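You operate a simulated robot arm through the tools that you are given. There is no shell and no other tool. Be economical: measure what you need, move in short steps, check, and stop when the job is done.

Carry out the task below with a simulated robot arm. There is one attempt and no reset: what you move stays moved.

TASK
Put things in order on the counter in front of the canisters. At the end: the silver mould with a blue rim stands where the silver foil wrapped roll stood; the silver foil wrapped roll stands where the green sponge stood; the brown plunger mill stands where the silver mould with a blue rim stood; the green sponge stands on top of the beige round rolling board; whatever was shut is shut again. Leave all else as you found it, and nothing knocked over.
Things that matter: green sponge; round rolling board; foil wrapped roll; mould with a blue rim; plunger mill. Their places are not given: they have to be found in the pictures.

Only the result counts: the job must be done as asked and must still hold three seconds after the hand-in. Knocking over, shifting, dropping, spilling or breaking anything else fails it.

THE ROBOT
A 6-joint arm with a two-finger parallel gripper, fixed in place. Base frame: the origin is at the foot of the arm, x ahead of it, y to its left, z up; the work surface is at about z = 0. Lengths are in m, angles in degrees, forces in N, time in s.
With the tool pointing down near the work surface it reaches from about 0.18 to 0.46 m from the base axis. Its first joint turns from -70.0 to 70.0 degrees. Payload 1.9 kg.
The tool frame sits at the grasp point between the pads (the TCP): z along the fingers, y along the line on which they close. The tips reach 0.023 m beyond it. The gripper opens to 0.094 m. The fingers are 0.038 m wide and 0.01 m thick; the gripper's body (0.054 by 0.096 m) begins 0.039 m behind the TCP.
Orientation is that of the tool frame in the base frame, as [roll, pitch, yaw] about the fixed x, y, z axes, in that order (R = Rz(yaw) Ry(pitch) Rx(roll)). With the fingers straight down and closing along the base's y, the tool's x points along the base's -x, its y along +y and its z along -z.

THE INTERFACE
- The arm moves only by the tool move_arm. Its argument "plan" is a list of rows, each a list of 7 numbers: the shift along the tool's x, y, z in m, then the turn, a rotation vector about the tool's x, y, z in degrees, then the closure, from 0 (fully open) to 1 (shut). In form: [[dx, dy, dz, rx, ry, rz, jaw], ...]. A call has 1 to 20 rows; each row shifts and turns the commanded pose from where the row before left it, along the tool's axes as they then stand. Rows are played at 5 a second. More than 0.05 m and 8.6 degrees between two rows, or a gripper value outside its range, and nothing of the call is played. A pose out of reach is approached as far as the arm can. The call stops where the force on the tool passes 40 N (or 10 N more than at its start, if that is more) or the arm is blocked; 0.2 s more then pass. Each finger travels about 0.108 m/s and halts on what it meets, pressing with about 26 N; the grip force reading is that of the motor and also rises with nothing between the fingers. The clock runs only during rows and for 0.2 s after the last one: add rows that do not move to give the fingers time. It gives the time, the measured TCP pose, the force on the tool (base axes), the opening and the grip force at its end, in the units of the frame above (readings bear some noise).
- Cameras (640 x 400 px; columns grow to the right, rows downward): "scene" is fixed at [0.0576, 0.309, 0.4273]; the picture's right is [-0.77, -0.64, 0.00], its down [-0.34, 0.41, -0.84] and it looks along [0.54, -0.65, -0.54] (base axes); focal length 214 px, centre (320, 200). "wrist" rides on the gripper at [-0.039, 0, -0.044] in the tool frame; the picture's right is [0.00, -1.00, 0.00], its down [0.97, 0.00, -0.24] and it looks along [0.24, 0.00, 0.97] (tool axes); focal length 218 px, centre (320, 200).
- camera(camera): a new picture of that camera. The clock stands still meanwhile.
- point_at(camera, pixels): for up to 12 pixels [column, row] of the newest picture of that camera ("zoom" is the newest enlarged one), the place [x, y, z] in the base frame of the surface seen there, good to about 0.003 m. The clock stands still meanwhile.
- inspect(camera, box): a new picture of the part [left, top, right, bottom] of that camera's present view, enlarged. The clock stands still meanwhile.
- job_done(): hands the job in; it is judged then, once.

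Work in short steps. Measure before you move; look again where a grasp or a placing could have gone wrong, and mend it. You have 80 turns and 34 pictures in all, those below and enlarged ones among them. Open the gripper and draw the arm clear of the work before you hand the job in, unless the task says otherwise; then end with one line.

The tools are called after "Request:" by a JSON object that holds its "op" and its "data". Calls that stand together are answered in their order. move_arm: Moves the arm, as the interface text tells. Its arguments: {"type":"object","properties":{"plan":{"type":"array","items":{"type":"array","items":{"type":"number"}}}},"required":["plan"]} The other tools are called the same way: camera (camera) takes a picture; point_at (camera, pixels) gives the place of the surface under pixels of a picture; inspect (camera, box) takes an enlarged picture of a part of a camera's view; job_done () hands the job in.

At the start:

```text
time: 0.0
ee_pos: [0.3238, 0.0334, 0.3562]
orientation: [180.0, 0.0, 179.9]
force: [-0.3, -0.8, -0.6]
finger_gap: 0.0941
gripper_force: 0.1
```

scene: 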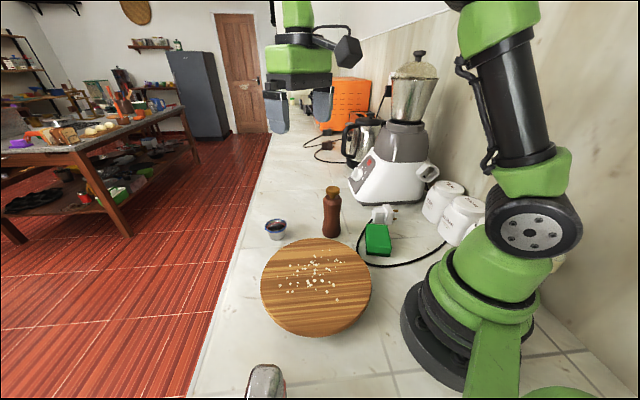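
wrist: 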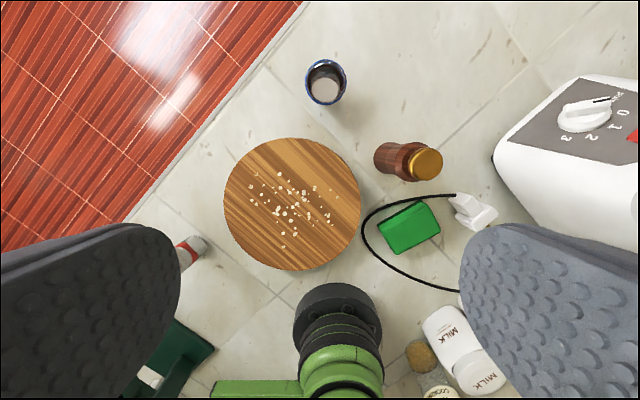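

The wrist picture shows board (292,205), mould (326,82), mill (410,160), sponge (408,228), foil roll (192,250). I measure them.

Request:
{"op": "point_at", "data": {"camera": "wrist", "pixels": [[292, 205], [326, 88], [326, 62], [425, 163], [385, 158], [408, 228], [380, 233], [440, 235], [192, 248], [225, 205], [361, 200], [205, 240]]}}

Request:
{"op": "point_at", "data": {"camera": "scene", "pixels": [[265, 378], [265, 370], [262, 395], [276, 229], [276, 222], [333, 190], [331, 232], [378, 235], [378, 250], [316, 285], [365, 237], [390, 237]]}}

Request:
{"op": "inspect", "data": {"camera": "wrist", "box": [160, 130, 500, 342]}}

Request:
{"op": "inspect", "data": {"camera": "scene", "box": [220, 170, 460, 320]}}

```text
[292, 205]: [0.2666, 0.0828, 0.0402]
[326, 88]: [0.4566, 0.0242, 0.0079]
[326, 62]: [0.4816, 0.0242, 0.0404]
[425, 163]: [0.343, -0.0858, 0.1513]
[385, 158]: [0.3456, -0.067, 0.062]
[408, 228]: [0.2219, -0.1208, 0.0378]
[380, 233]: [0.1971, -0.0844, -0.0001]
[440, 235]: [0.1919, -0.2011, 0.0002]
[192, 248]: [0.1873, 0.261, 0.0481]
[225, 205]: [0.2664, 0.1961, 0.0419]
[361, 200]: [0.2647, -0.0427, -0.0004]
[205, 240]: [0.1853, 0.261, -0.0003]
```

```text
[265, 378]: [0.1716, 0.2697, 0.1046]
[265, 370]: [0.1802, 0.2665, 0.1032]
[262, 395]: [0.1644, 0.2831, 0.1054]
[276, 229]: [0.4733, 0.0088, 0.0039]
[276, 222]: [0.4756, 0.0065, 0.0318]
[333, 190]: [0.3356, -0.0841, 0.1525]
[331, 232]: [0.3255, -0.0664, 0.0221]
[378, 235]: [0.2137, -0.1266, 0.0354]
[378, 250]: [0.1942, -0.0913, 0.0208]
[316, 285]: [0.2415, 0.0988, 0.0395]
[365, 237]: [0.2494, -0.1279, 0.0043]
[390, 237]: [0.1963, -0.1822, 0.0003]
```

```text
1.88 times, centred on (330, 236) of wrist
```

zoom: 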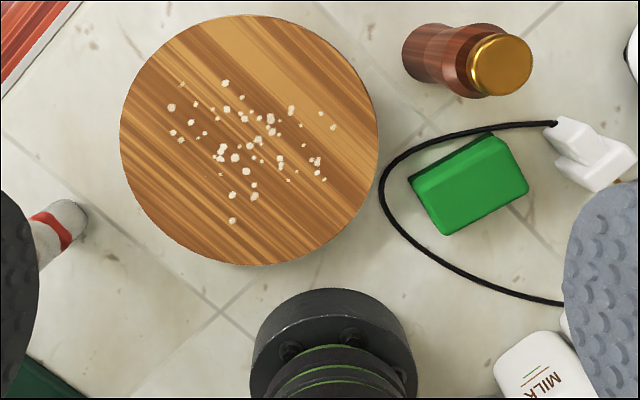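

```text
2.67 times, centred on (340, 245) of scene
```

zoom: 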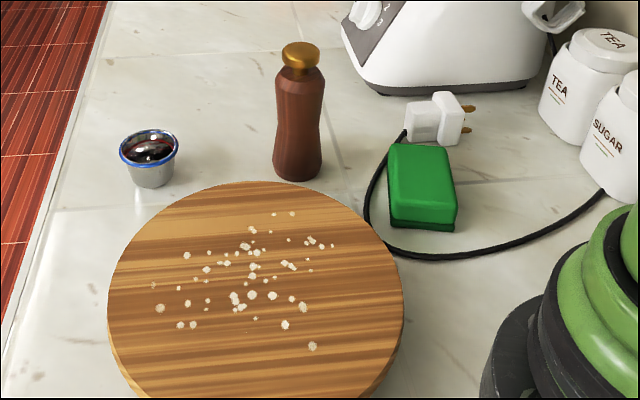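

Sponge top is at z≈0.037, long axis slanted. I measure its top corners and the roll from the views I have.

Request:
{"op": "point_at", "data": {"camera": "wrist", "pixels": [[382, 225], [418, 204], [438, 229], [400, 250], [410, 226], [195, 243], [180, 250], [190, 262], [185, 256], [305, 140], [292, 268], [355, 215]]}}

Request:
{"op": "point_at", "data": {"camera": "zoom", "pixels": [[395, 150], [440, 152], [455, 208], [395, 205], [425, 180], [150, 185], [150, 145], [122, 150], [178, 145], [298, 175], [280, 170], [318, 170]]}}

```text
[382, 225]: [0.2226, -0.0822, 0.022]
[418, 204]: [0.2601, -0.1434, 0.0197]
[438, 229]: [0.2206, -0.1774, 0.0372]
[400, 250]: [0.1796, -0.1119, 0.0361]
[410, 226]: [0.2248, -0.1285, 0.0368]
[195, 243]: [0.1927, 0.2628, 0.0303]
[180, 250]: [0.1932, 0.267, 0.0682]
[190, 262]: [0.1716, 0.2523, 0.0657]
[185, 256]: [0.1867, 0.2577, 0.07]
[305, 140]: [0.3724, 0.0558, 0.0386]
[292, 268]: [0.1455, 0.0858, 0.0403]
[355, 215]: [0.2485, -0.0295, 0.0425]
```

```text
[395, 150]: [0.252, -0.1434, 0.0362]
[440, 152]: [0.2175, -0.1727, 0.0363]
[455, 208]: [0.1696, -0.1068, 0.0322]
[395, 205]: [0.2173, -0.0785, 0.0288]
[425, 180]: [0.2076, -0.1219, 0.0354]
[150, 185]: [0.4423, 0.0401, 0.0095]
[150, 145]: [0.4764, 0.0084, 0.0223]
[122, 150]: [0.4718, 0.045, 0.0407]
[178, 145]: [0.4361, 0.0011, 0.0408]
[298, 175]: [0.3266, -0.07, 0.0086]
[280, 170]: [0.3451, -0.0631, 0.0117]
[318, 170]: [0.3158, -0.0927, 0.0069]
```

Sponge centre ≈ (0.216,-0.128), long axis at -58°, width ~0.055. I move above it at z≈0.2, turn the jaws by 57° and look.

Request:
{"op": "move_arm", "data": {"plan": [[0.018, -0.0268, 0.026, 0, 0, 0, 0], [0.018, -0.0268, 0.026, 0, 0, 0, 0], [0.018, -0.0268, 0.026, 0, 0, 0, 0], [0.018, -0.0268, 0.026, 0, 0, 0, 0], [0.018, -0.0268, 0.026, 0, 0, 0, 0], [0.018, -0.0268, 0.026, 0, 0, 0, 0], [0, 0, 0, 0, 0, 8.15, 0], [0, 0, 0, 0, 0, 8.15, 0], [0, 0, 0, 0, 0, 8.15, 0], [0, 0, 0, 0, 0, 8.15, 0], [0, 0, 0, 0, 0, 8.15, 0], [0, 0, 0, 0, 0, 8.15, 0], [0, 0, 0, 0, 0, 8.15, 0], [0, 0, 0, 0, 0, 0, 0]]}}

Request:
{"op": "camera", "data": {"camera": "wrist"}}

```text
time: 3.0
ee_pos: [0.2158, -0.1264, 0.1998]
orientation: [179.8, 0.0, 122.6]
force: [0.6, -0.1, -0.4]
finger_gap: 0.094
gripper_force: 0.0
```

```text
29 pictures are left
```

wrist: 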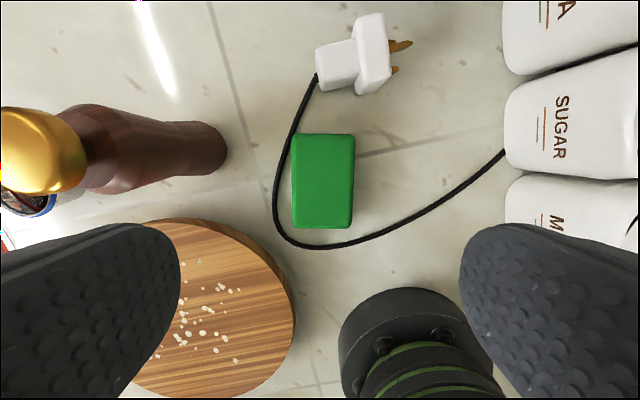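

The sponge is well aligned with the picture axes. I measure its corners and nearby canister edges.

Request:
{"op": "point_at", "data": {"camera": "wrist", "pixels": [[296, 138], [351, 138], [350, 224], [295, 224], [323, 181], [506, 100], [508, 190], [280, 170], [287, 236], [365, 240], [345, 90], [515, 70]]}}

```text
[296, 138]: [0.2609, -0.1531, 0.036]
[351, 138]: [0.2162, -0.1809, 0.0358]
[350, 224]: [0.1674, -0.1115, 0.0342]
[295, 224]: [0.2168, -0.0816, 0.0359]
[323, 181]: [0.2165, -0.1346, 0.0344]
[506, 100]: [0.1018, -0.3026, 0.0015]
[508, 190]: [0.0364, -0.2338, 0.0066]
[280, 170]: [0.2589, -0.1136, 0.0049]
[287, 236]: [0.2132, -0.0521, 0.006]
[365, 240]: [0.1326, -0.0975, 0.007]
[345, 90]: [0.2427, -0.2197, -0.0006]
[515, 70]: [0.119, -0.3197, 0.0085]
```

Centre ≈ (0.215,-0.132). I correct sideways, descend to z≈0.035 (tips above the cable) and close.

Request:
{"op": "move_arm", "data": {"plan": [[-0.0044, -0.0034, 0.035, 0, 0, 0, 0.1], [0, 0, 0.04, 0, 0, 0, 0.15], [0, 0, 0.04, 0, 0, 0, 0.2], [0, 0, 0.03, 0, 0, 0, 0.2], [0, 0, 0.02, 0, 0, 0, 0.2], [0, 0, 0, 0, 0, 0, 0.2], [0, 0, 0, 0, 0, 0, 0.6], [0, 0, 0, 0, 0, 0, 0.7], [0, 0, 0, 0, 0, 0, 0.7]]}}

```text
time: 5.0
ee_pos: [0.2152, -0.1314, 0.0358]
orientation: [-180.0, 0.0, 122.7]
force: [-0.1, 0.3, -0.6]
finger_gap: 0.0612
gripper_force: 26.5
```

The sponge is gripped (gap 0.061). I lift it, carry it over the board centre (≈0.257,0.075) and lower to just above touch.

Request:
{"op": "move_arm", "data": {"plan": [[0, 0, -0.03, 0, 0, 0, 0.7], [0, 0, -0.035, 0, 0, 0, 0.7], [0, 0, -0.035, 0, 0, 0, 0.7], [0.0302, 0.0293, 0, 0, 0, 0, 0.7], [0.0302, 0.0293, 0, 0, 0, 0, 0.7], [0.0302, 0.0293, 0, 0, 0, 0, 0.7], [0.0302, 0.0293, 0, 0, 0, 0, 0.7], [0.0302, 0.0293, 0, 0, 0, 0, 0.7], [0, 0, 0, 0, 0, 0, 0.7], [0, 0, 0.03, 0, 0, 0, 0.7], [0, 0, 0.02, 0, 0, 0, 0.7], [0, 0, 0, 0, 0, 0, 0.7]]}}

Request:
{"op": "camera", "data": {"camera": "scene"}}

```text
time: 7.6
ee_pos: [0.2566, 0.0726, 0.0829]
orientation: [179.9, 0.0, 122.8]
force: [0.9, -0.1, 0.0]
finger_gap: 0.0611
gripper_force: 25.4
```

```text
28 pictures are left
```

scene: 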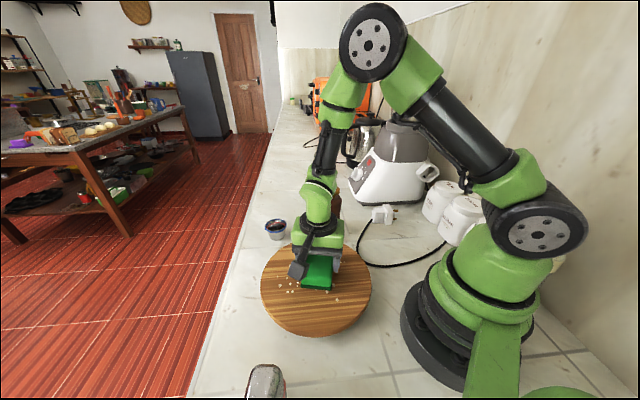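

The sponge hangs over the board's middle. I lower the last ~5 mm, watch the force, and open.

Request:
{"op": "move_arm", "data": {"plan": [[0, 0, 0.003, 0, 0, 0, 0.7], [0, 0, 0.002, 0, 0, 0, 0.7], [0, 0, 0.001, 0, 0, 0, 0.7], [0, 0, 0, 0, 0, 0, 0.7]]}}

```text
time: 8.6
ee_pos: [0.2576, 0.0739, 0.0775]
orientation: [179.8, -0.1, 122.8]
force: [0.1, -0.5, -0.7]
finger_gap: 0.0611
gripper_force: 26.1
```

No contact force yet; I go 1.5 mm lower, open, and rise.

Request:
{"op": "move_arm", "data": {"plan": [[0, 0, 0.0015, 0, 0, 0, 0.7], [0, 0, 0, 0, 0, 0, 0.4], [0, 0, 0, 0, 0, 0, 0.2], [0, 0, 0, 0, 0, 0, 0.2], [0, 0, -0.03, 0, 0, 0, 0.2], [0, 0, -0.04, 0, 0, 0, 0.0], [0, 0, -0.04, 0, 0, 0, 0.0], [0, 0, -0.04, 0, 0, 0, 0.0], [0, 0, 0, 0, 0, 0, 0]]}}

Request:
{"op": "camera", "data": {"camera": "wrist"}}

```text
time: 10.6
ee_pos: [0.258, 0.0733, 0.2261]
orientation: [179.9, 0.0, 122.8]
force: [-0.5, 0.0, -0.2]
finger_gap: 0.094
gripper_force: 0.0
```

```text
27 pictures are left
```

wrist: 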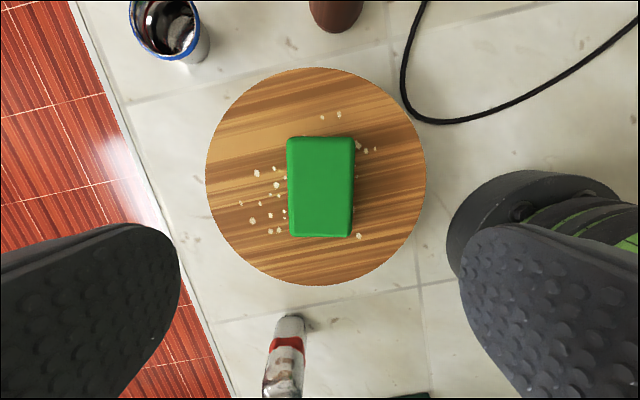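

Sponge sits well on the board. Next the foil roll: I move above (0.18,0.258) at z≈0.25, turn back 57° and look.

Request:
{"op": "move_arm", "data": {"plan": [[0.0396, 0.0068, -0.005, 0, 0, 0, 0], [0.0396, 0.0068, -0.005, 0, 0, 0, 0], [0.0396, 0.0068, -0.005, 0, 0, 0, 0], [0.0396, 0.0068, -0.005, 0, 0, 0, 0], [0.0396, 0.0068, -0.005, 0, 0, 0, 0], [0, 0, 0, 0, 0, -8.15, 0], [0, 0, 0, 0, 0, -8.15, 0], [0, 0, 0, 0, 0, -8.15, 0], [0, 0, 0, 0, 0, -8.15, 0], [0, 0, 0, 0, 0, -8.15, 0], [0, 0, 0, 0, 0, -8.15, 0], [0, 0, 0, 0, 0, -8.15, 0], [0, 0, 0, 0, 0, 0, 0]]}}

Request:
{"op": "camera", "data": {"camera": "wrist"}}

Request:
{"op": "camera", "data": {"camera": "scene"}}

```text
time: 13.4
ee_pos: [0.1794, 0.2588, 0.2522]
orientation: [180.0, 0.0, -179.9]
force: [-0.1, -0.1, 0.3]
finger_gap: 0.0939
gripper_force: 0.1
```

```text
26 pictures are left
```

wrist: 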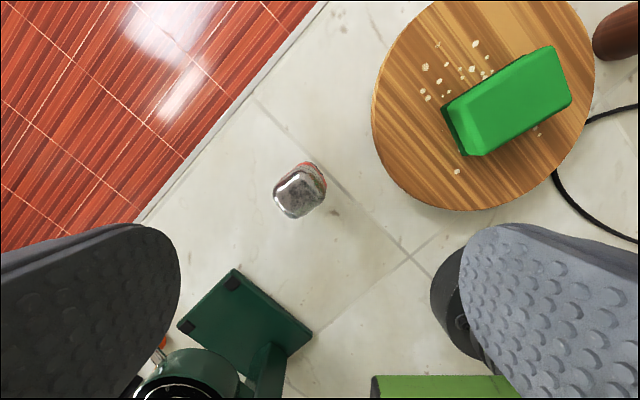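

```text
25 pictures are left
```

scene: 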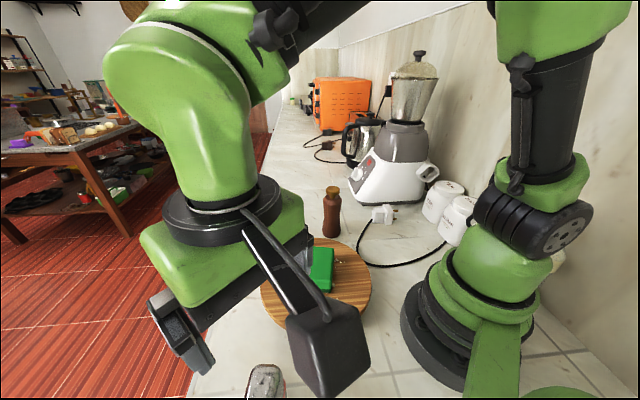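

Roll top seen at (298,192); a green appliance lies at the lower left (200,370). I measure both.

Request:
{"op": "point_at", "data": {"camera": "wrist", "pixels": [[298, 192], [280, 188], [318, 190], [298, 212], [308, 168], [322, 180], [235, 275], [245, 310], [185, 370], [210, 350], [260, 370], [180, 325]]}}

Request:
{"op": "inspect", "data": {"camera": "wrist", "box": [220, 130, 380, 230]}}

```text
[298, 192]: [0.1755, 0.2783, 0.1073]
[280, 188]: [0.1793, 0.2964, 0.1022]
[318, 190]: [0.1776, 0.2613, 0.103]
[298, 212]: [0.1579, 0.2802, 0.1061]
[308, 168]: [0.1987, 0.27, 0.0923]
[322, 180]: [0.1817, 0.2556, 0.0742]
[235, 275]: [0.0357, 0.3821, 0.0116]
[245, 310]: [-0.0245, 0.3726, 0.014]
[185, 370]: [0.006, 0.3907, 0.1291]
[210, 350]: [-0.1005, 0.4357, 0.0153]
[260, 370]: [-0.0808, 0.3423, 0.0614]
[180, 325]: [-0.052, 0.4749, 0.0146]
```

```text
4.00 times, centred on (300, 180) of wrist
```

zoom: 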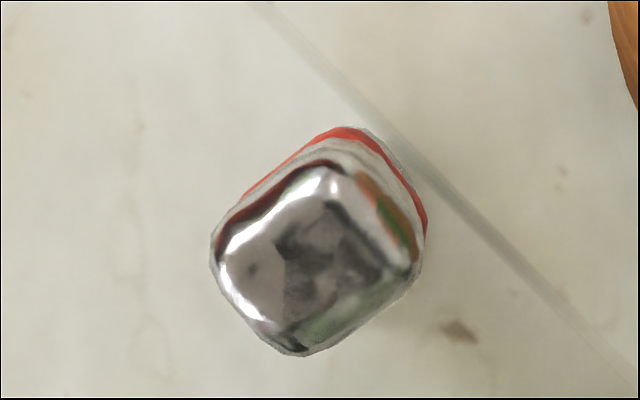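

The roll is squarish, centre (0.177,0.278), top z≈0.107, edges at about 40°/130°. I centre over it, turn -40° and check before descending.

Request:
{"op": "move_arm", "data": {"plan": [[0.0022, 0.0192, 0, 0, 0, 0, 0], [0, 0, 0, 0, 0, -8, 0], [0, 0, 0, 0, 0, -8, 0], [0, 0, 0, 0, 0, -8, 0], [0, 0, 0, 0, 0, -8, 0], [0, 0, 0, 0, 0, -8, 0], [0, 0, 0.025, 0, 0, 0, 0], [0, 0, 0.025, 0, 0, 0, 0], [0, 0, 0, 0, 0, 0, 0]]}}

Request:
{"op": "camera", "data": {"camera": "wrist"}}

```text
time: 15.4
ee_pos: [0.1744, 0.2768, 0.202]
orientation: [-180.0, 0.1, -140.2]
force: [0.8, -0.3, 0.3]
finger_gap: 0.094
gripper_force: 0.1
```

```text
23 pictures are left
```

wrist: 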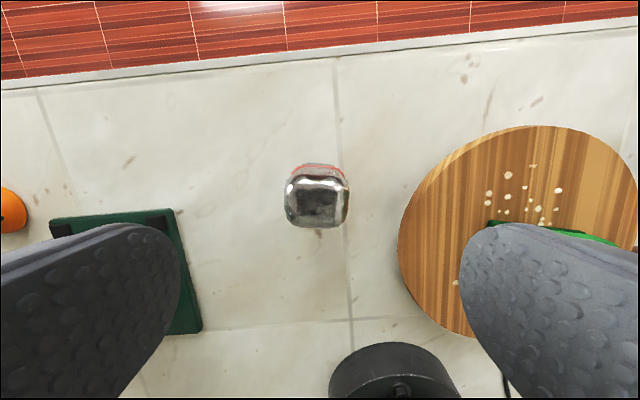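

The roll is aligned with the jaws. I verify its edges before going down.

Request:
{"op": "point_at", "data": {"camera": "wrist", "pixels": [[317, 203], [292, 203], [342, 203], [317, 185], [317, 222], [320, 167]]}}

```text
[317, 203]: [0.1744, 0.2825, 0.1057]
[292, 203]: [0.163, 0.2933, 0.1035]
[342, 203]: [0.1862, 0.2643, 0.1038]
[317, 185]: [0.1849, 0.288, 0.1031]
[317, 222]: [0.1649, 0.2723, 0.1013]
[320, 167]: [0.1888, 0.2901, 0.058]
```

Centre ≈ (0.175,0.279). I descend to z≈0.078 (palm just clear of the top) and grip.

Request:
{"op": "move_arm", "data": {"plan": [[-0.0013, 0.0015, 0.04, 0, 0, 0, 0], [0, 0, 0.04, 0, 0, 0, 0], [0, 0, 0.025, 0, 0, 0, 0.1], [0, 0, 0.019, 0, 0, 0, 0.1], [0, 0, 0, 0, 0, 0, 0.3], [0, 0, 0, 0, 0, 0, 0.5], [0, 0, 0, 0, 0, 0, 0.75], [0, 0, 0, 0, 0, 0, 0.8], [0, 0, 0, 0, 0, 0, 0.8]]}}

```text
time: 17.4
ee_pos: [0.1766, 0.281, 0.078]
orientation: [180.0, 0.1, -140.1]
force: [1.0, -0.1, -0.2]
finger_gap: 0.0478
gripper_force: 26.1
```

Gripped (gap 0.048); the roll stood at ≈(0.177,0.280). I lift it and carry it round over the board side to the sponge's place (0.215,-0.132).

Request:
{"op": "move_arm", "data": {"plan": [[0, 0, -0.03, 0, 0, 0, 0.8], [0, 0, -0.035, 0, 0, 0, 0.8], [0, 0, -0.04, 0, 0, 0, 0.8], [0.015, -0.0396, 0, 0, 0, 0, 0.8], [0.015, -0.0396, 0, 0, 0, 0, 0.8], [0.015, -0.0396, 0, 0, 0, 0, 0.8], [0.015, -0.0396, 0, 0, 0, 0, 0.8], [0.015, -0.0396, 0, 0, 0, 0, 0.8], [0.0322, -0.0286, 0, 0, 0, 0, 0.8], [0.0322, -0.0286, 0, 0, 0, 0, 0.8], [0.0322, -0.0286, 0, 0, 0, 0, 0.8], [0.0322, -0.0286, 0, 0, 0, 0, 0.8], [0.0322, -0.0286, 0, 0, 0, 0, 0.8], [0, 0, 0, 0, 0, 0, 0.8]]}}

Request:
{"op": "camera", "data": {"camera": "scene"}}

```text
time: 20.4
ee_pos: [0.2152, -0.1343, 0.184]
orientation: [-180.0, 0.1, -140.0]
force: [-0.9, 0.7, -1.8]
finger_gap: 0.0477
gripper_force: 26.0
```

```text
22 pictures are left
```

scene: 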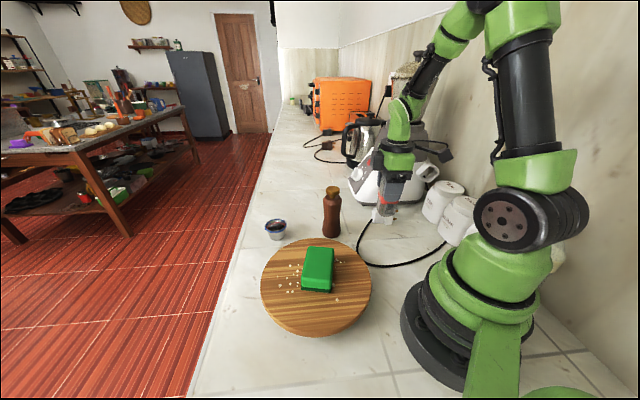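

The roll hangs upright over the spot. I lower to z≈0.08, then creep to touch.

Request:
{"op": "move_arm", "data": {"plan": [[0, 0, 0.035, 0, 0, 0, 0.8], [0, 0, 0.035, 0, 0, 0, 0.8], [0, 0, 0.022, 0, 0, 0, 0.8], [0, 0, 0.01, 0, 0, 0, 0.8], [0, 0, 0.002, 0, 0, 0, 0.8], [0, 0, 0, 0, 0, 0, 0.8]]}}

Request:
{"op": "inspect", "data": {"camera": "scene", "box": [310, 150, 470, 250]}}

```text
time: 21.8
ee_pos: [0.2134, -0.1331, 0.0802]
orientation: [180.0, 0.0, -140.2]
force: [0.6, 0.7, -1.2]
finger_gap: 0.0479
gripper_force: 26.3
```

```text
4.00 times, centred on (390, 200) of scene
```

zoom: 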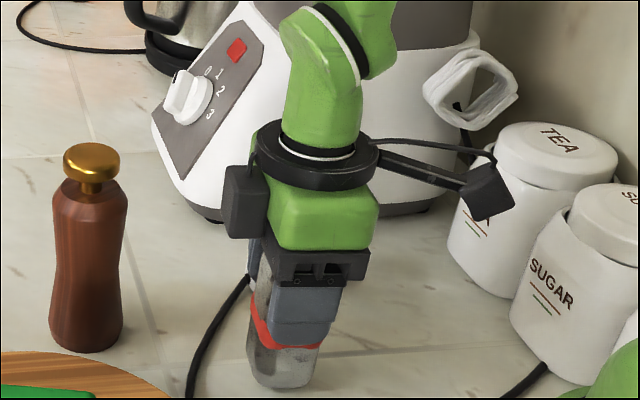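

Roll is nearly down. I lower the last 2 mm, open slowly, and rise.

Request:
{"op": "move_arm", "data": {"plan": [[0, 0, 0.0015, 0, 0, 0, 0.8], [0, 0, 0.001, 0, 0, 0, 0.8], [0, 0, 0, 0, 0, 0, 0.8], [0, 0, 0, 0, 0, 0, 0.45], [0, 0, 0, 0, 0, 0, 0.3], [0, 0, 0, 0, 0, 0, 0.1], [0, 0, 0, 0, 0, 0, 0.1], [0, 0, -0.03, 0, 0, 0, 0.1], [0, 0, -0.04, 0, 0, 0, 0.1], [0, 0, -0.04, 0, 0, 0, 0], [0, 0, -0.04, 0, 0, 0, 0], [0, 0, 0, 0, 0, 0, 0]]}}

Request:
{"op": "camera", "data": {"camera": "wrist"}}

```text
time: 24.4
ee_pos: [0.2135, -0.1331, 0.2272]
orientation: [180.0, 0.2, -140.1]
force: [0.0, 1.0, -0.3]
finger_gap: 0.0941
gripper_force: 0.1
```

```text
20 pictures are left
```

wrist: 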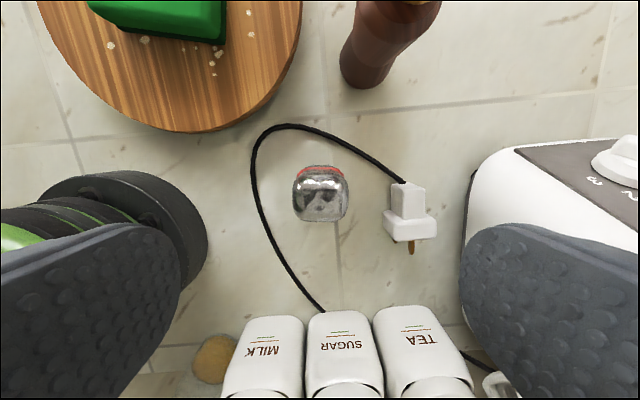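

The roll stands well. I now go to (0.40,0.02) at this height and turn +40° to look at the mould.

Request:
{"op": "move_arm", "data": {"plan": [[-0.0405, 0, 0, 0, 0, 0, 0], [-0.0405, 0, 0, 0, 0, 0, 0], [-0.0405, 0, 0, 0, 0, 0, 0], [-0.0405, 0, 0, 0, 0, 0, 0], [-0.0405, 0, 0, 0, 0, 0, 0], [-0.0405, 0, 0, 0, 0, 0, 0], [0, 0, 0, 0, 0, 8, 0], [0, 0, 0, 0, 0, 8, 0], [0, 0, 0, 0, 0, 8, 0], [0, 0, 0, 0, 0, 8, 0], [0, 0, 0, 0, 0, 8, 0], [0, 0, 0, 0, 0, 0, 0]]}}

Request:
{"op": "camera", "data": {"camera": "wrist"}}

```text
time: 27.0
ee_pos: [0.4005, 0.0232, 0.2275]
orientation: [179.9, 0.0, 179.8]
force: [-0.2, -0.5, -0.1]
finger_gap: 0.0941
gripper_force: 0.1
```

```text
19 pictures are left
```

wrist: 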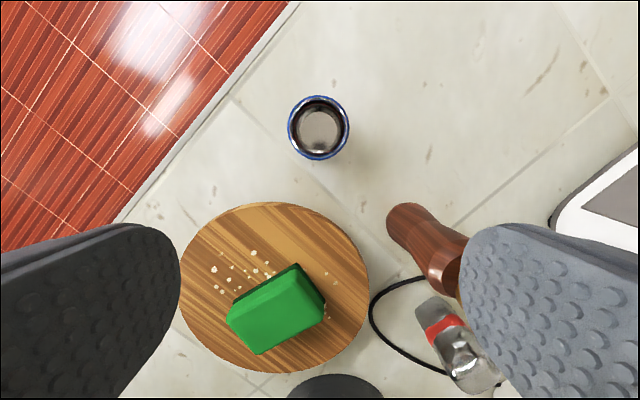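

Mould rim seen around (319,127). I measure rim points and the mill's base.

Request:
{"op": "point_at", "data": {"camera": "wrist", "pixels": [[291, 127], [347, 127], [319, 98], [319, 157], [319, 127], [299, 106], [340, 148], [400, 207], [390, 225], [325, 128]]}}

```text
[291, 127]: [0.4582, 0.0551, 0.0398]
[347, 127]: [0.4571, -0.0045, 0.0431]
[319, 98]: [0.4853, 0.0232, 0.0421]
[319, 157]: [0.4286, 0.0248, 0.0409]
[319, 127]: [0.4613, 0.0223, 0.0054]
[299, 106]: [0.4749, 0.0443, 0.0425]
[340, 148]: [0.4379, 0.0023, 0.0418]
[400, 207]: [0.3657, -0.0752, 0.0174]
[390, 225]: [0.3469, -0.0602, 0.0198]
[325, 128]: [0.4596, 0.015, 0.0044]
```

Mould centre (0.457,0.025), rim Ø0.059, height 0.042. I descend to z≈0.09, then move out over it and check the reach.

Request:
{"op": "move_arm", "data": {"plan": [[0, 0, 0.045, 0, 0, 0, 0], [0, 0, 0.045, 0, 0, 0, 0], [0, 0, 0.045, 0, 0, 0, 0], [-0.02, 0.001, 0, 0, 0, 0, 0], [-0.02, 0.001, 0, 0, 0, 0, 0], [-0.0165, 0, 0, 0, 0, 0, 0], [0, 0, 0, 0, 0, 0, 0], [0, 0, 0, 0, 0, 0, 0]]}}

```text
time: 28.8
ee_pos: [0.4578, 0.0247, 0.0923]
orientation: [179.9, 0.0, 179.9]
force: [0.2, 0.7, -0.4]
finger_gap: 0.0938
gripper_force: 0.1
```

In position over the mould, in reach. I descend to z≈0.036 and close on the rim.

Request:
{"op": "move_arm", "data": {"plan": [[0, 0, 0.025, 0, 0, 0, 0], [0, 0, 0.02, 0, 0, 0, 0], [0, 0, 0.011, 0, 0, 0, 0.1], [0, 0, 0, 0, 0, 0, 0.2], [0, 0, 0, 0, 0, 0, 0.3], [0, 0, 0, 0, 0, 0, 0.5], [0, 0, 0, 0, 0, 0, 0.7], [0, 0, 0, 0, 0, 0, 0.7]]}}

```text
time: 30.6
ee_pos: [0.4561, 0.0239, 0.0373]
orientation: [179.9, 0.0, 179.9]
force: [0.5, 0.1, -0.3]
finger_gap: 0.0572
gripper_force: 25.2
```

Rim gripped (gap 0.057). I lift to z≈0.137 and check the mould's attitude in the picture.

Request:
{"op": "move_arm", "data": {"plan": [[0, 0, -0.015, 0, 0, 0, 0.7], [0, 0, -0.025, 0, 0, 0, 0.7], [0, 0, -0.03, 0, 0, 0, 0.7], [0, 0, -0.03, 0, 0, 0, 0.7], [0, 0, 0, 0, 0, 0, 0.7]]}}

Request:
{"op": "inspect", "data": {"camera": "scene", "box": [200, 130, 360, 230]}}

```text
time: 31.8
ee_pos: [0.4541, 0.0222, 0.1355]
orientation: [-180.0, 0.0, 179.9]
force: [0.6, 0.2, 0.0]
finger_gap: 0.0567
gripper_force: 26.1
```

```text
4.00 times, centred on (280, 180) of scene
```

zoom: 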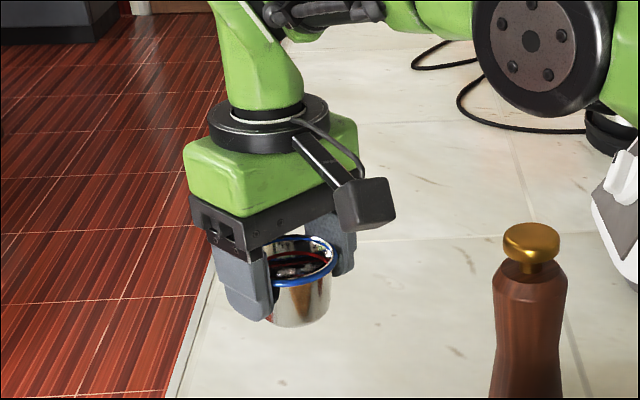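

The mould hangs level. I carry it to the roll's old place (0.177,0.280).

Request:
{"op": "move_arm", "data": {"plan": [[0.031, 0.0285, 0, 0, 0, 0, 0.7], [0.031, 0.0285, 0, 0, 0, 0, 0.7], [0.031, 0.0285, 0, 0, 0, 0, 0.7], [0.031, 0.0285, 0, 0, 0, 0, 0.7], [0.031, 0.0285, 0, 0, 0, 0, 0.7], [0.031, 0.0285, 0, 0, 0, 0, 0.7], [0.031, 0.0285, 0, 0, 0, 0, 0.7], [0.031, 0.0285, 0, 0, 0, 0, 0.7], [0.031, 0.0285, 0, 0, 0, 0, 0.7], [0, 0, 0, 0, 0, 0, 0.7], [0, 0, 0, 0, 0, 0, 0.7]]}}

Request:
{"op": "camera", "data": {"camera": "wrist"}}

```text
time: 34.2
ee_pos: [0.1784, 0.2801, 0.1366]
orientation: [179.8, 0.1, 179.9]
force: [0.4, -0.5, -0.2]
finger_gap: 0.057
gripper_force: 25.6
```

```text
17 pictures are left
```

wrist: 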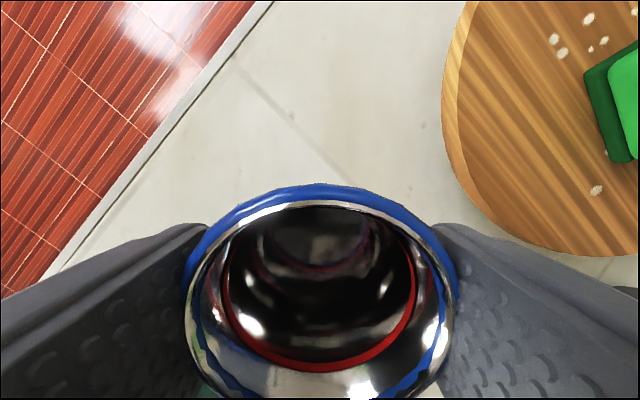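

Over the spot. I lower to z≈0.040, then creep to touch.

Request:
{"op": "move_arm", "data": {"plan": [[0.0005, 0, 0.035, 0, 0, 0, 0.7], [0, 0, 0.035, 0, 0, 0, 0.7], [0, 0, 0.018, 0, 0, 0, 0.7], [0, 0, 0.007, 0, 0, 0, 0.7], [0, 0, 0.002, 0, 0, 0, 0.7], [0, 0, 0, 0, 0, 0, 0.7]]}}

```text
time: 35.6
ee_pos: [0.1773, 0.2815, 0.039]
orientation: [179.9, 0.0, 180.0]
force: [-0.3, -0.6, -0.5]
finger_gap: 0.0569
gripper_force: 26.2
```

Still free of contact; 1.5 mm lower, then open and rise.

Request:
{"op": "move_arm", "data": {"plan": [[0, 0, 0.0015, 0, 0, 0, 0.7], [0, 0, 0, 0, 0, 0, 0.7], [0, 0, 0, 0, 0, 0, 0.35], [0, 0, 0, 0, 0, 0, 0.2], [0, 0, 0, 0, 0, 0, 0.0], [0, 0, 0, 0, 0, 0, 0], [0, 0, -0.03, 0, 0, 0, 0], [0, 0, -0.04, 0, 0, 0, 0], [0, 0, -0.04, 0, 0, 0, 0], [0, 0, -0.04, 0, 0, 0, 0], [0, 0, -0.04, 0, 0, 0, 0], [0, 0, 0, 0, 0, 0, 0]]}}

Request:
{"op": "camera", "data": {"camera": "wrist"}}

```text
time: 38.2
ee_pos: [0.1785, 0.2802, 0.2284]
orientation: [179.9, 0.0, 179.8]
force: [-0.8, 0.3, 0.0]
finger_gap: 0.0941
gripper_force: 0.1
```

```text
16 pictures are left
```

wrist: 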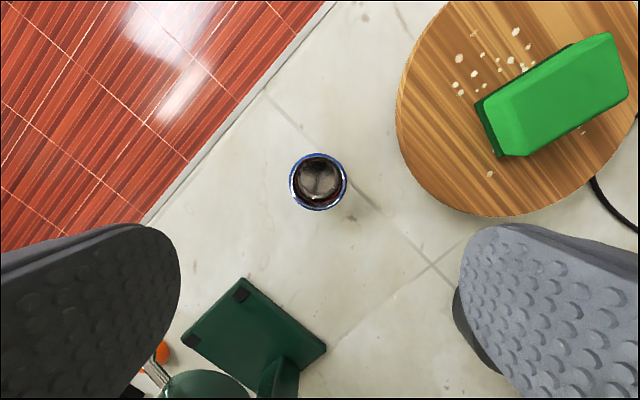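

Mould stands on the roll's place. I move over the mill (0.336,-0.085) staying high, then look at its profile.

Request:
{"op": "move_arm", "data": {"plan": [[-0.0175, -0.0406, -0.003, 0, 0, 0, 0], [-0.0175, -0.0406, -0.003, 0, 0, 0, 0], [-0.0175, -0.0406, -0.003, 0, 0, 0, 0], [-0.0175, -0.0406, -0.003, 0, 0, 0, 0], [-0.0175, -0.0406, -0.003, 0, 0, 0, 0], [-0.0175, -0.0406, -0.003, 0, 0, 0, 0], [-0.0175, -0.0406, -0.003, 0, 0, 0, 0], [-0.0175, -0.0406, -0.003, 0, 0, 0, 0], [-0.0175, -0.0406, -0.003, 0, 0, 0, 0], [0, 0, 0, 0, 0, 0, 0]]}}

Request:
{"op": "inspect", "data": {"camera": "scene", "box": [282, 165, 394, 235]}}

Request:
{"op": "camera", "data": {"camera": "wrist"}}

```text
time: 40.4
ee_pos: [0.3354, -0.082, 0.2524]
orientation: [-180.0, 0.0, 179.9]
force: [0.3, 0.8, -0.1]
finger_gap: 0.094
gripper_force: 0.1
```

```text
5.71 times, centred on (338, 200) of scene
```

zoom: 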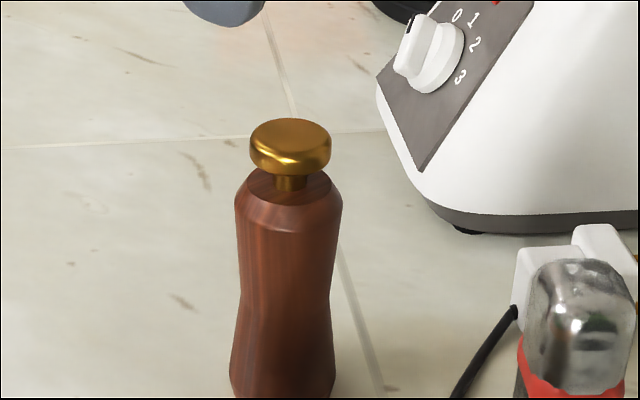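

```text
14 pictures are left
```

wrist: 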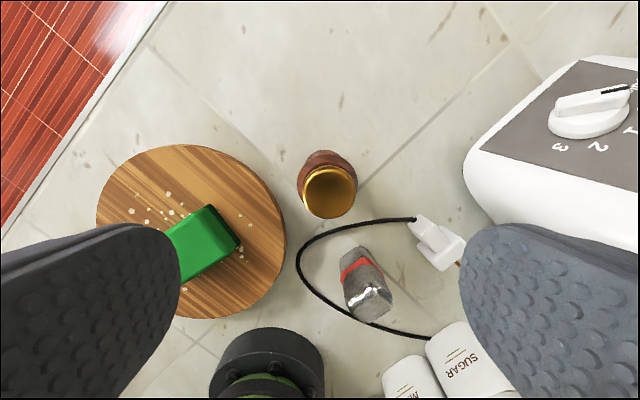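

I measure the profile of the mill: knob (290,140), shoulder (240,215)/(340,215), waist, base.

Request:
{"op": "point_at", "data": {"camera": "zoom", "pixels": [[290, 133], [290, 165], [290, 200], [290, 215], [290, 235], [290, 260], [290, 300], [290, 370], [240, 215], [339, 215], [244, 285], [333, 285]]}}

Request:
{"op": "point_at", "data": {"camera": "wrist", "pixels": [[330, 192], [306, 192], [354, 192], [330, 172], [330, 214], [327, 155], [300, 180], [353, 178]]}}

```text
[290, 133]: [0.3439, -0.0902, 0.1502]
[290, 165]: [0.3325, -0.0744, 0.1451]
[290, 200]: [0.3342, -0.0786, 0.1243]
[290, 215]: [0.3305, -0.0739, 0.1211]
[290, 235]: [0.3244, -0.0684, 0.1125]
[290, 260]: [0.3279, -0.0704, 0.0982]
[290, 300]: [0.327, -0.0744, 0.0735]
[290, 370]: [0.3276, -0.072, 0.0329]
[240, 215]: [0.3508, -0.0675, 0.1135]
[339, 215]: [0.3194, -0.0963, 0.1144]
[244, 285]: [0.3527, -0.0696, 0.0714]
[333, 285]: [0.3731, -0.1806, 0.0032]
```

```text
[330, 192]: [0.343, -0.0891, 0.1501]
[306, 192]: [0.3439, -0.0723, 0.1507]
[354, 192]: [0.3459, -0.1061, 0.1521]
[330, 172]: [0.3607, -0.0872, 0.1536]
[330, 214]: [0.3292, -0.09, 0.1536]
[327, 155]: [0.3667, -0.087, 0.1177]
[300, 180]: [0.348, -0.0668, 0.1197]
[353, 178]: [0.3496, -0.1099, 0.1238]
```

Mill centre ≈ (0.342,-0.088), shoulder Ø~0.044 at z≈0.113, top 0.152. I descend to TCP z≈0.117 (palm ~4 mm above the knob) and grip the shoulder.

Request:
{"op": "move_arm", "data": {"plan": [[-0.0065, -0.0055, 0.03, 0, 0, 0, 0], [0, 0, 0.04, 0, 0, 0, 0], [0, 0, 0.03, 0, 0, 0, 0], [0, 0, 0.02, 0, 0, 0, 0], [0, 0, 0.014, 0, 0, 0, 0], [0, 0, 0, 0, 0, 0, 0.1], [0, 0, 0, 0, 0, 0, 0.2]]}}

Request:
{"op": "inspect", "data": {"camera": "scene", "box": [258, 140, 418, 240]}}

```text
time: 42.0
ee_pos: [0.3399, -0.0873, 0.1204]
orientation: [179.9, 0.0, 179.9]
force: [-0.3, 0.2, 0.0]
finger_gap: 0.075
gripper_force: 0.1
```

```text
4.00 times, centred on (338, 190) of scene
```

zoom: 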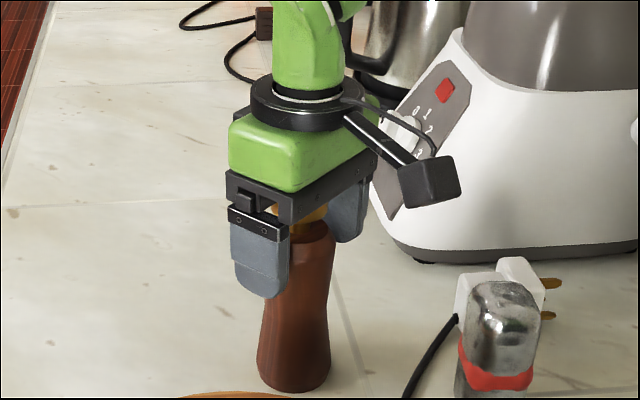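

The fingers straddle the shoulder properly. I go 2 mm lower and close slowly.

Request:
{"op": "move_arm", "data": {"plan": [[-0.001, 0, 0.002, 0, 0, 0, 0.3], [0, 0, 0, 0, 0, 0, 0.4], [0, 0, 0, 0, 0, 0, 0.5], [0, 0, 0, 0, 0, 0, 0.6], [0, 0, 0, 0, 0, 0, 0.75], [0, 0, 0, 0, 0, 0, 0.8]]}}

```text
time: 43.4
ee_pos: [0.3406, -0.0876, 0.1169]
orientation: [179.9, 0.0, 179.9]
force: [0.8, 0.3, 0.6]
finger_gap: 0.0532
gripper_force: 26.0
```

Gripped. I lift 3 cm and carry it to the mould's old place (0.457,0.025), clear of the board.

Request:
{"op": "move_arm", "data": {"plan": [[0, 0, -0.015, 0, 0, 0, 0.8], [0, 0, -0.015, 0, 0, 0, 0.8], [-0.0195, 0.0187, 0, 0, 0, 0, 0.8], [-0.0195, 0.0187, 0, 0, 0, 0, 0.8], [-0.0195, 0.0187, 0, 0, 0, 0, 0.8], [-0.0195, 0.0187, 0, 0, 0, 0, 0.8], [-0.0195, 0.0187, 0, 0, 0, 0, 0.8], [-0.0195, 0.0187, 0, 0, 0, 0, 0.8], [0, 0, 0, 0, 0, 0, 0.8], [0, 0, 0, 0, 0, 0, 0.8]]}}

Request:
{"op": "inspect", "data": {"camera": "scene", "box": [200, 140, 360, 240]}}

```text
time: 45.6
ee_pos: [0.4586, 0.0213, 0.1493]
orientation: [180.0, 0.1, 179.8]
force: [-1.1, -0.6, -1.0]
finger_gap: 0.053
gripper_force: 26.1
```

```text
4.00 times, centred on (280, 190) of scene
```

zoom: 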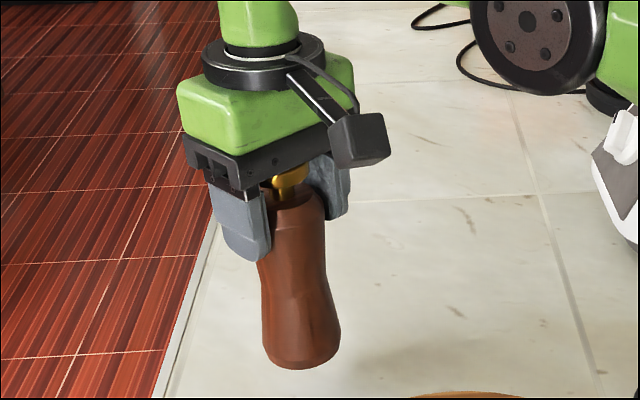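

The mill hangs upright within what perspective explains. I correct ~2 mm in y and lower to just above touch.

Request:
{"op": "move_arm", "data": {"plan": [[0.001, 0.002, 0.012, 0, 0, 0, 0.8], [0, 0, 0.01, 0, 0, 0, 0.8], [0, 0, 0.006, 0, 0, 0, 0.8], [0, 0, 0.002, 0, 0, 0, 0.8], [0, 0, 0, 0, 0, 0, 0.8]]}}

```text
time: 46.8
ee_pos: [0.4582, 0.0253, 0.1183]
orientation: [-179.9, 0.0, 180.0]
force: [0.5, -0.6, -0.8]
finger_gap: 0.0533
gripper_force: 26.1
```

Position is right at (0.458,0.025). I creep 1.5 mm lower and read the force before opening.

Request:
{"op": "move_arm", "data": {"plan": [[0, 0, 0.001, 0, 0, 0, 0.8], [0, 0, 0.0005, 0, 0, 0, 0.8], [0, 0, 0, 0, 0, 0, 0.8]]}}

Request:
{"op": "inspect", "data": {"camera": "scene", "box": [200, 150, 360, 250]}}

```text
time: 47.6
ee_pos: [0.4573, 0.0246, 0.1179]
orientation: [-180.0, 0.3, 179.9]
force: [-6.8, -1.8, 17.6]
finger_gap: 0.0532
gripper_force: 26.3
```

```text
4.00 times, centred on (280, 200) of scene
```

zoom: 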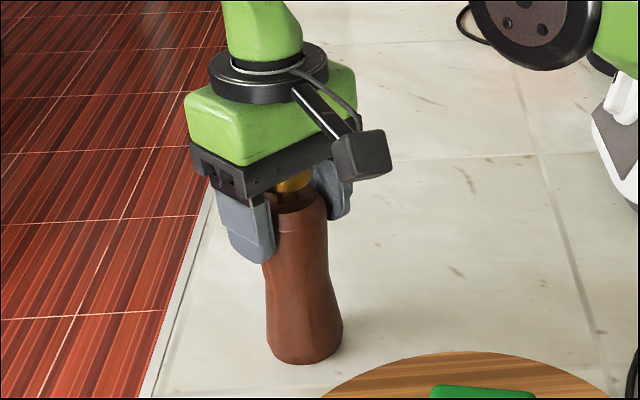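

It stands with contact force 17 N. I ease up slightly, open, and rise straight.

Request:
{"op": "move_arm", "data": {"plan": [[0, 0, -0.0008, 0, 0, 0, 0.8], [0, 0, 0, 0, 0, 0, 0.4], [0, 0, 0, 0, 0, 0, 0.3], [0, 0, 0, 0, 0, 0, 0.1], [0, 0, 0, 0, 0, 0, 0], [0, 0, 0, 0, 0, 0, 0], [0, 0, -0.02, 0, 0, 0, 0], [0, 0, -0.03, 0, 0, 0, 0], [0, 0, -0.03, 0, 0, 0, 0], [0, 0, 0, 0, 0, 0, 0]]}}

Request:
{"op": "camera", "data": {"camera": "scene"}}

```text
time: 49.8
ee_pos: [0.4541, 0.0264, 0.1966]
orientation: [179.9, 0.0, 179.9]
force: [-0.2, 0.2, 0.0]
finger_gap: 0.094
gripper_force: 0.1
out of reach, approached as far as the arm can: row 9
```

```text
10 pictures are left
```

scene: 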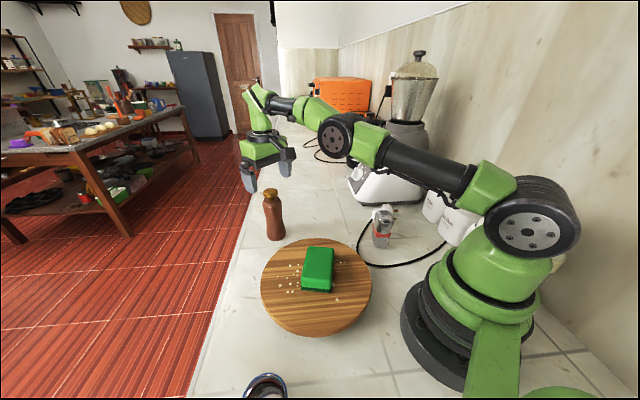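

All four stand upright. I draw back and up, then take a last look at the finished layout.

Request:
{"op": "move_arm", "data": {"plan": [[0.02, 0, -0.015, 0, 0, 0, 0], [0.025, 0, -0.02, 0, 0, 0, 0], [0.03, 0, -0.03, 0, 0, 0, 0], [0.03, 0, -0.03, 0, 0, 0, 0], [0.025, 0, -0.03, 0, 0, 0, 0], [0, 0, 0, 0, 0, 0, 0]]}}

Request:
{"op": "camera", "data": {"camera": "wrist"}}

```text
time: 51.2
ee_pos: [0.3215, 0.0266, 0.3207]
orientation: [179.8, 0.0, 179.9]
force: [-0.7, -0.1, -0.3]
finger_gap: 0.0941
gripper_force: 0.0
```

```text
9 pictures are left
```

wrist: 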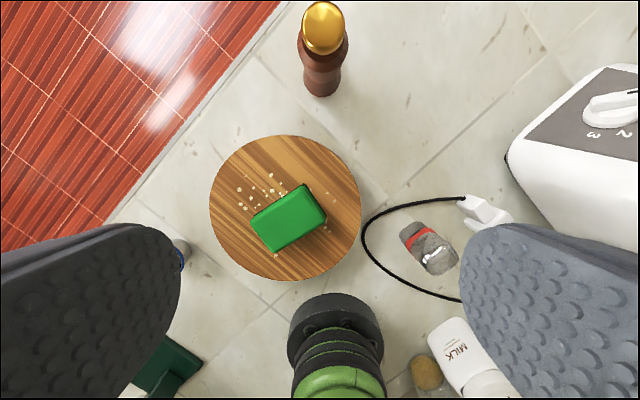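

Mill, roll, mould and sponge are all in their places and upright, and the arm is clear, so I hand in.

Request:
{"op": "job_done", "data": {}}

```text
The job is handed in.
```

I handed the job in: the last pictures show the mould where the roll stood, the roll where the sponge stood, the mill where the mould stood and the sponge on the board, with nothing knocked over. I opened nothing, and the arm is open and clear.
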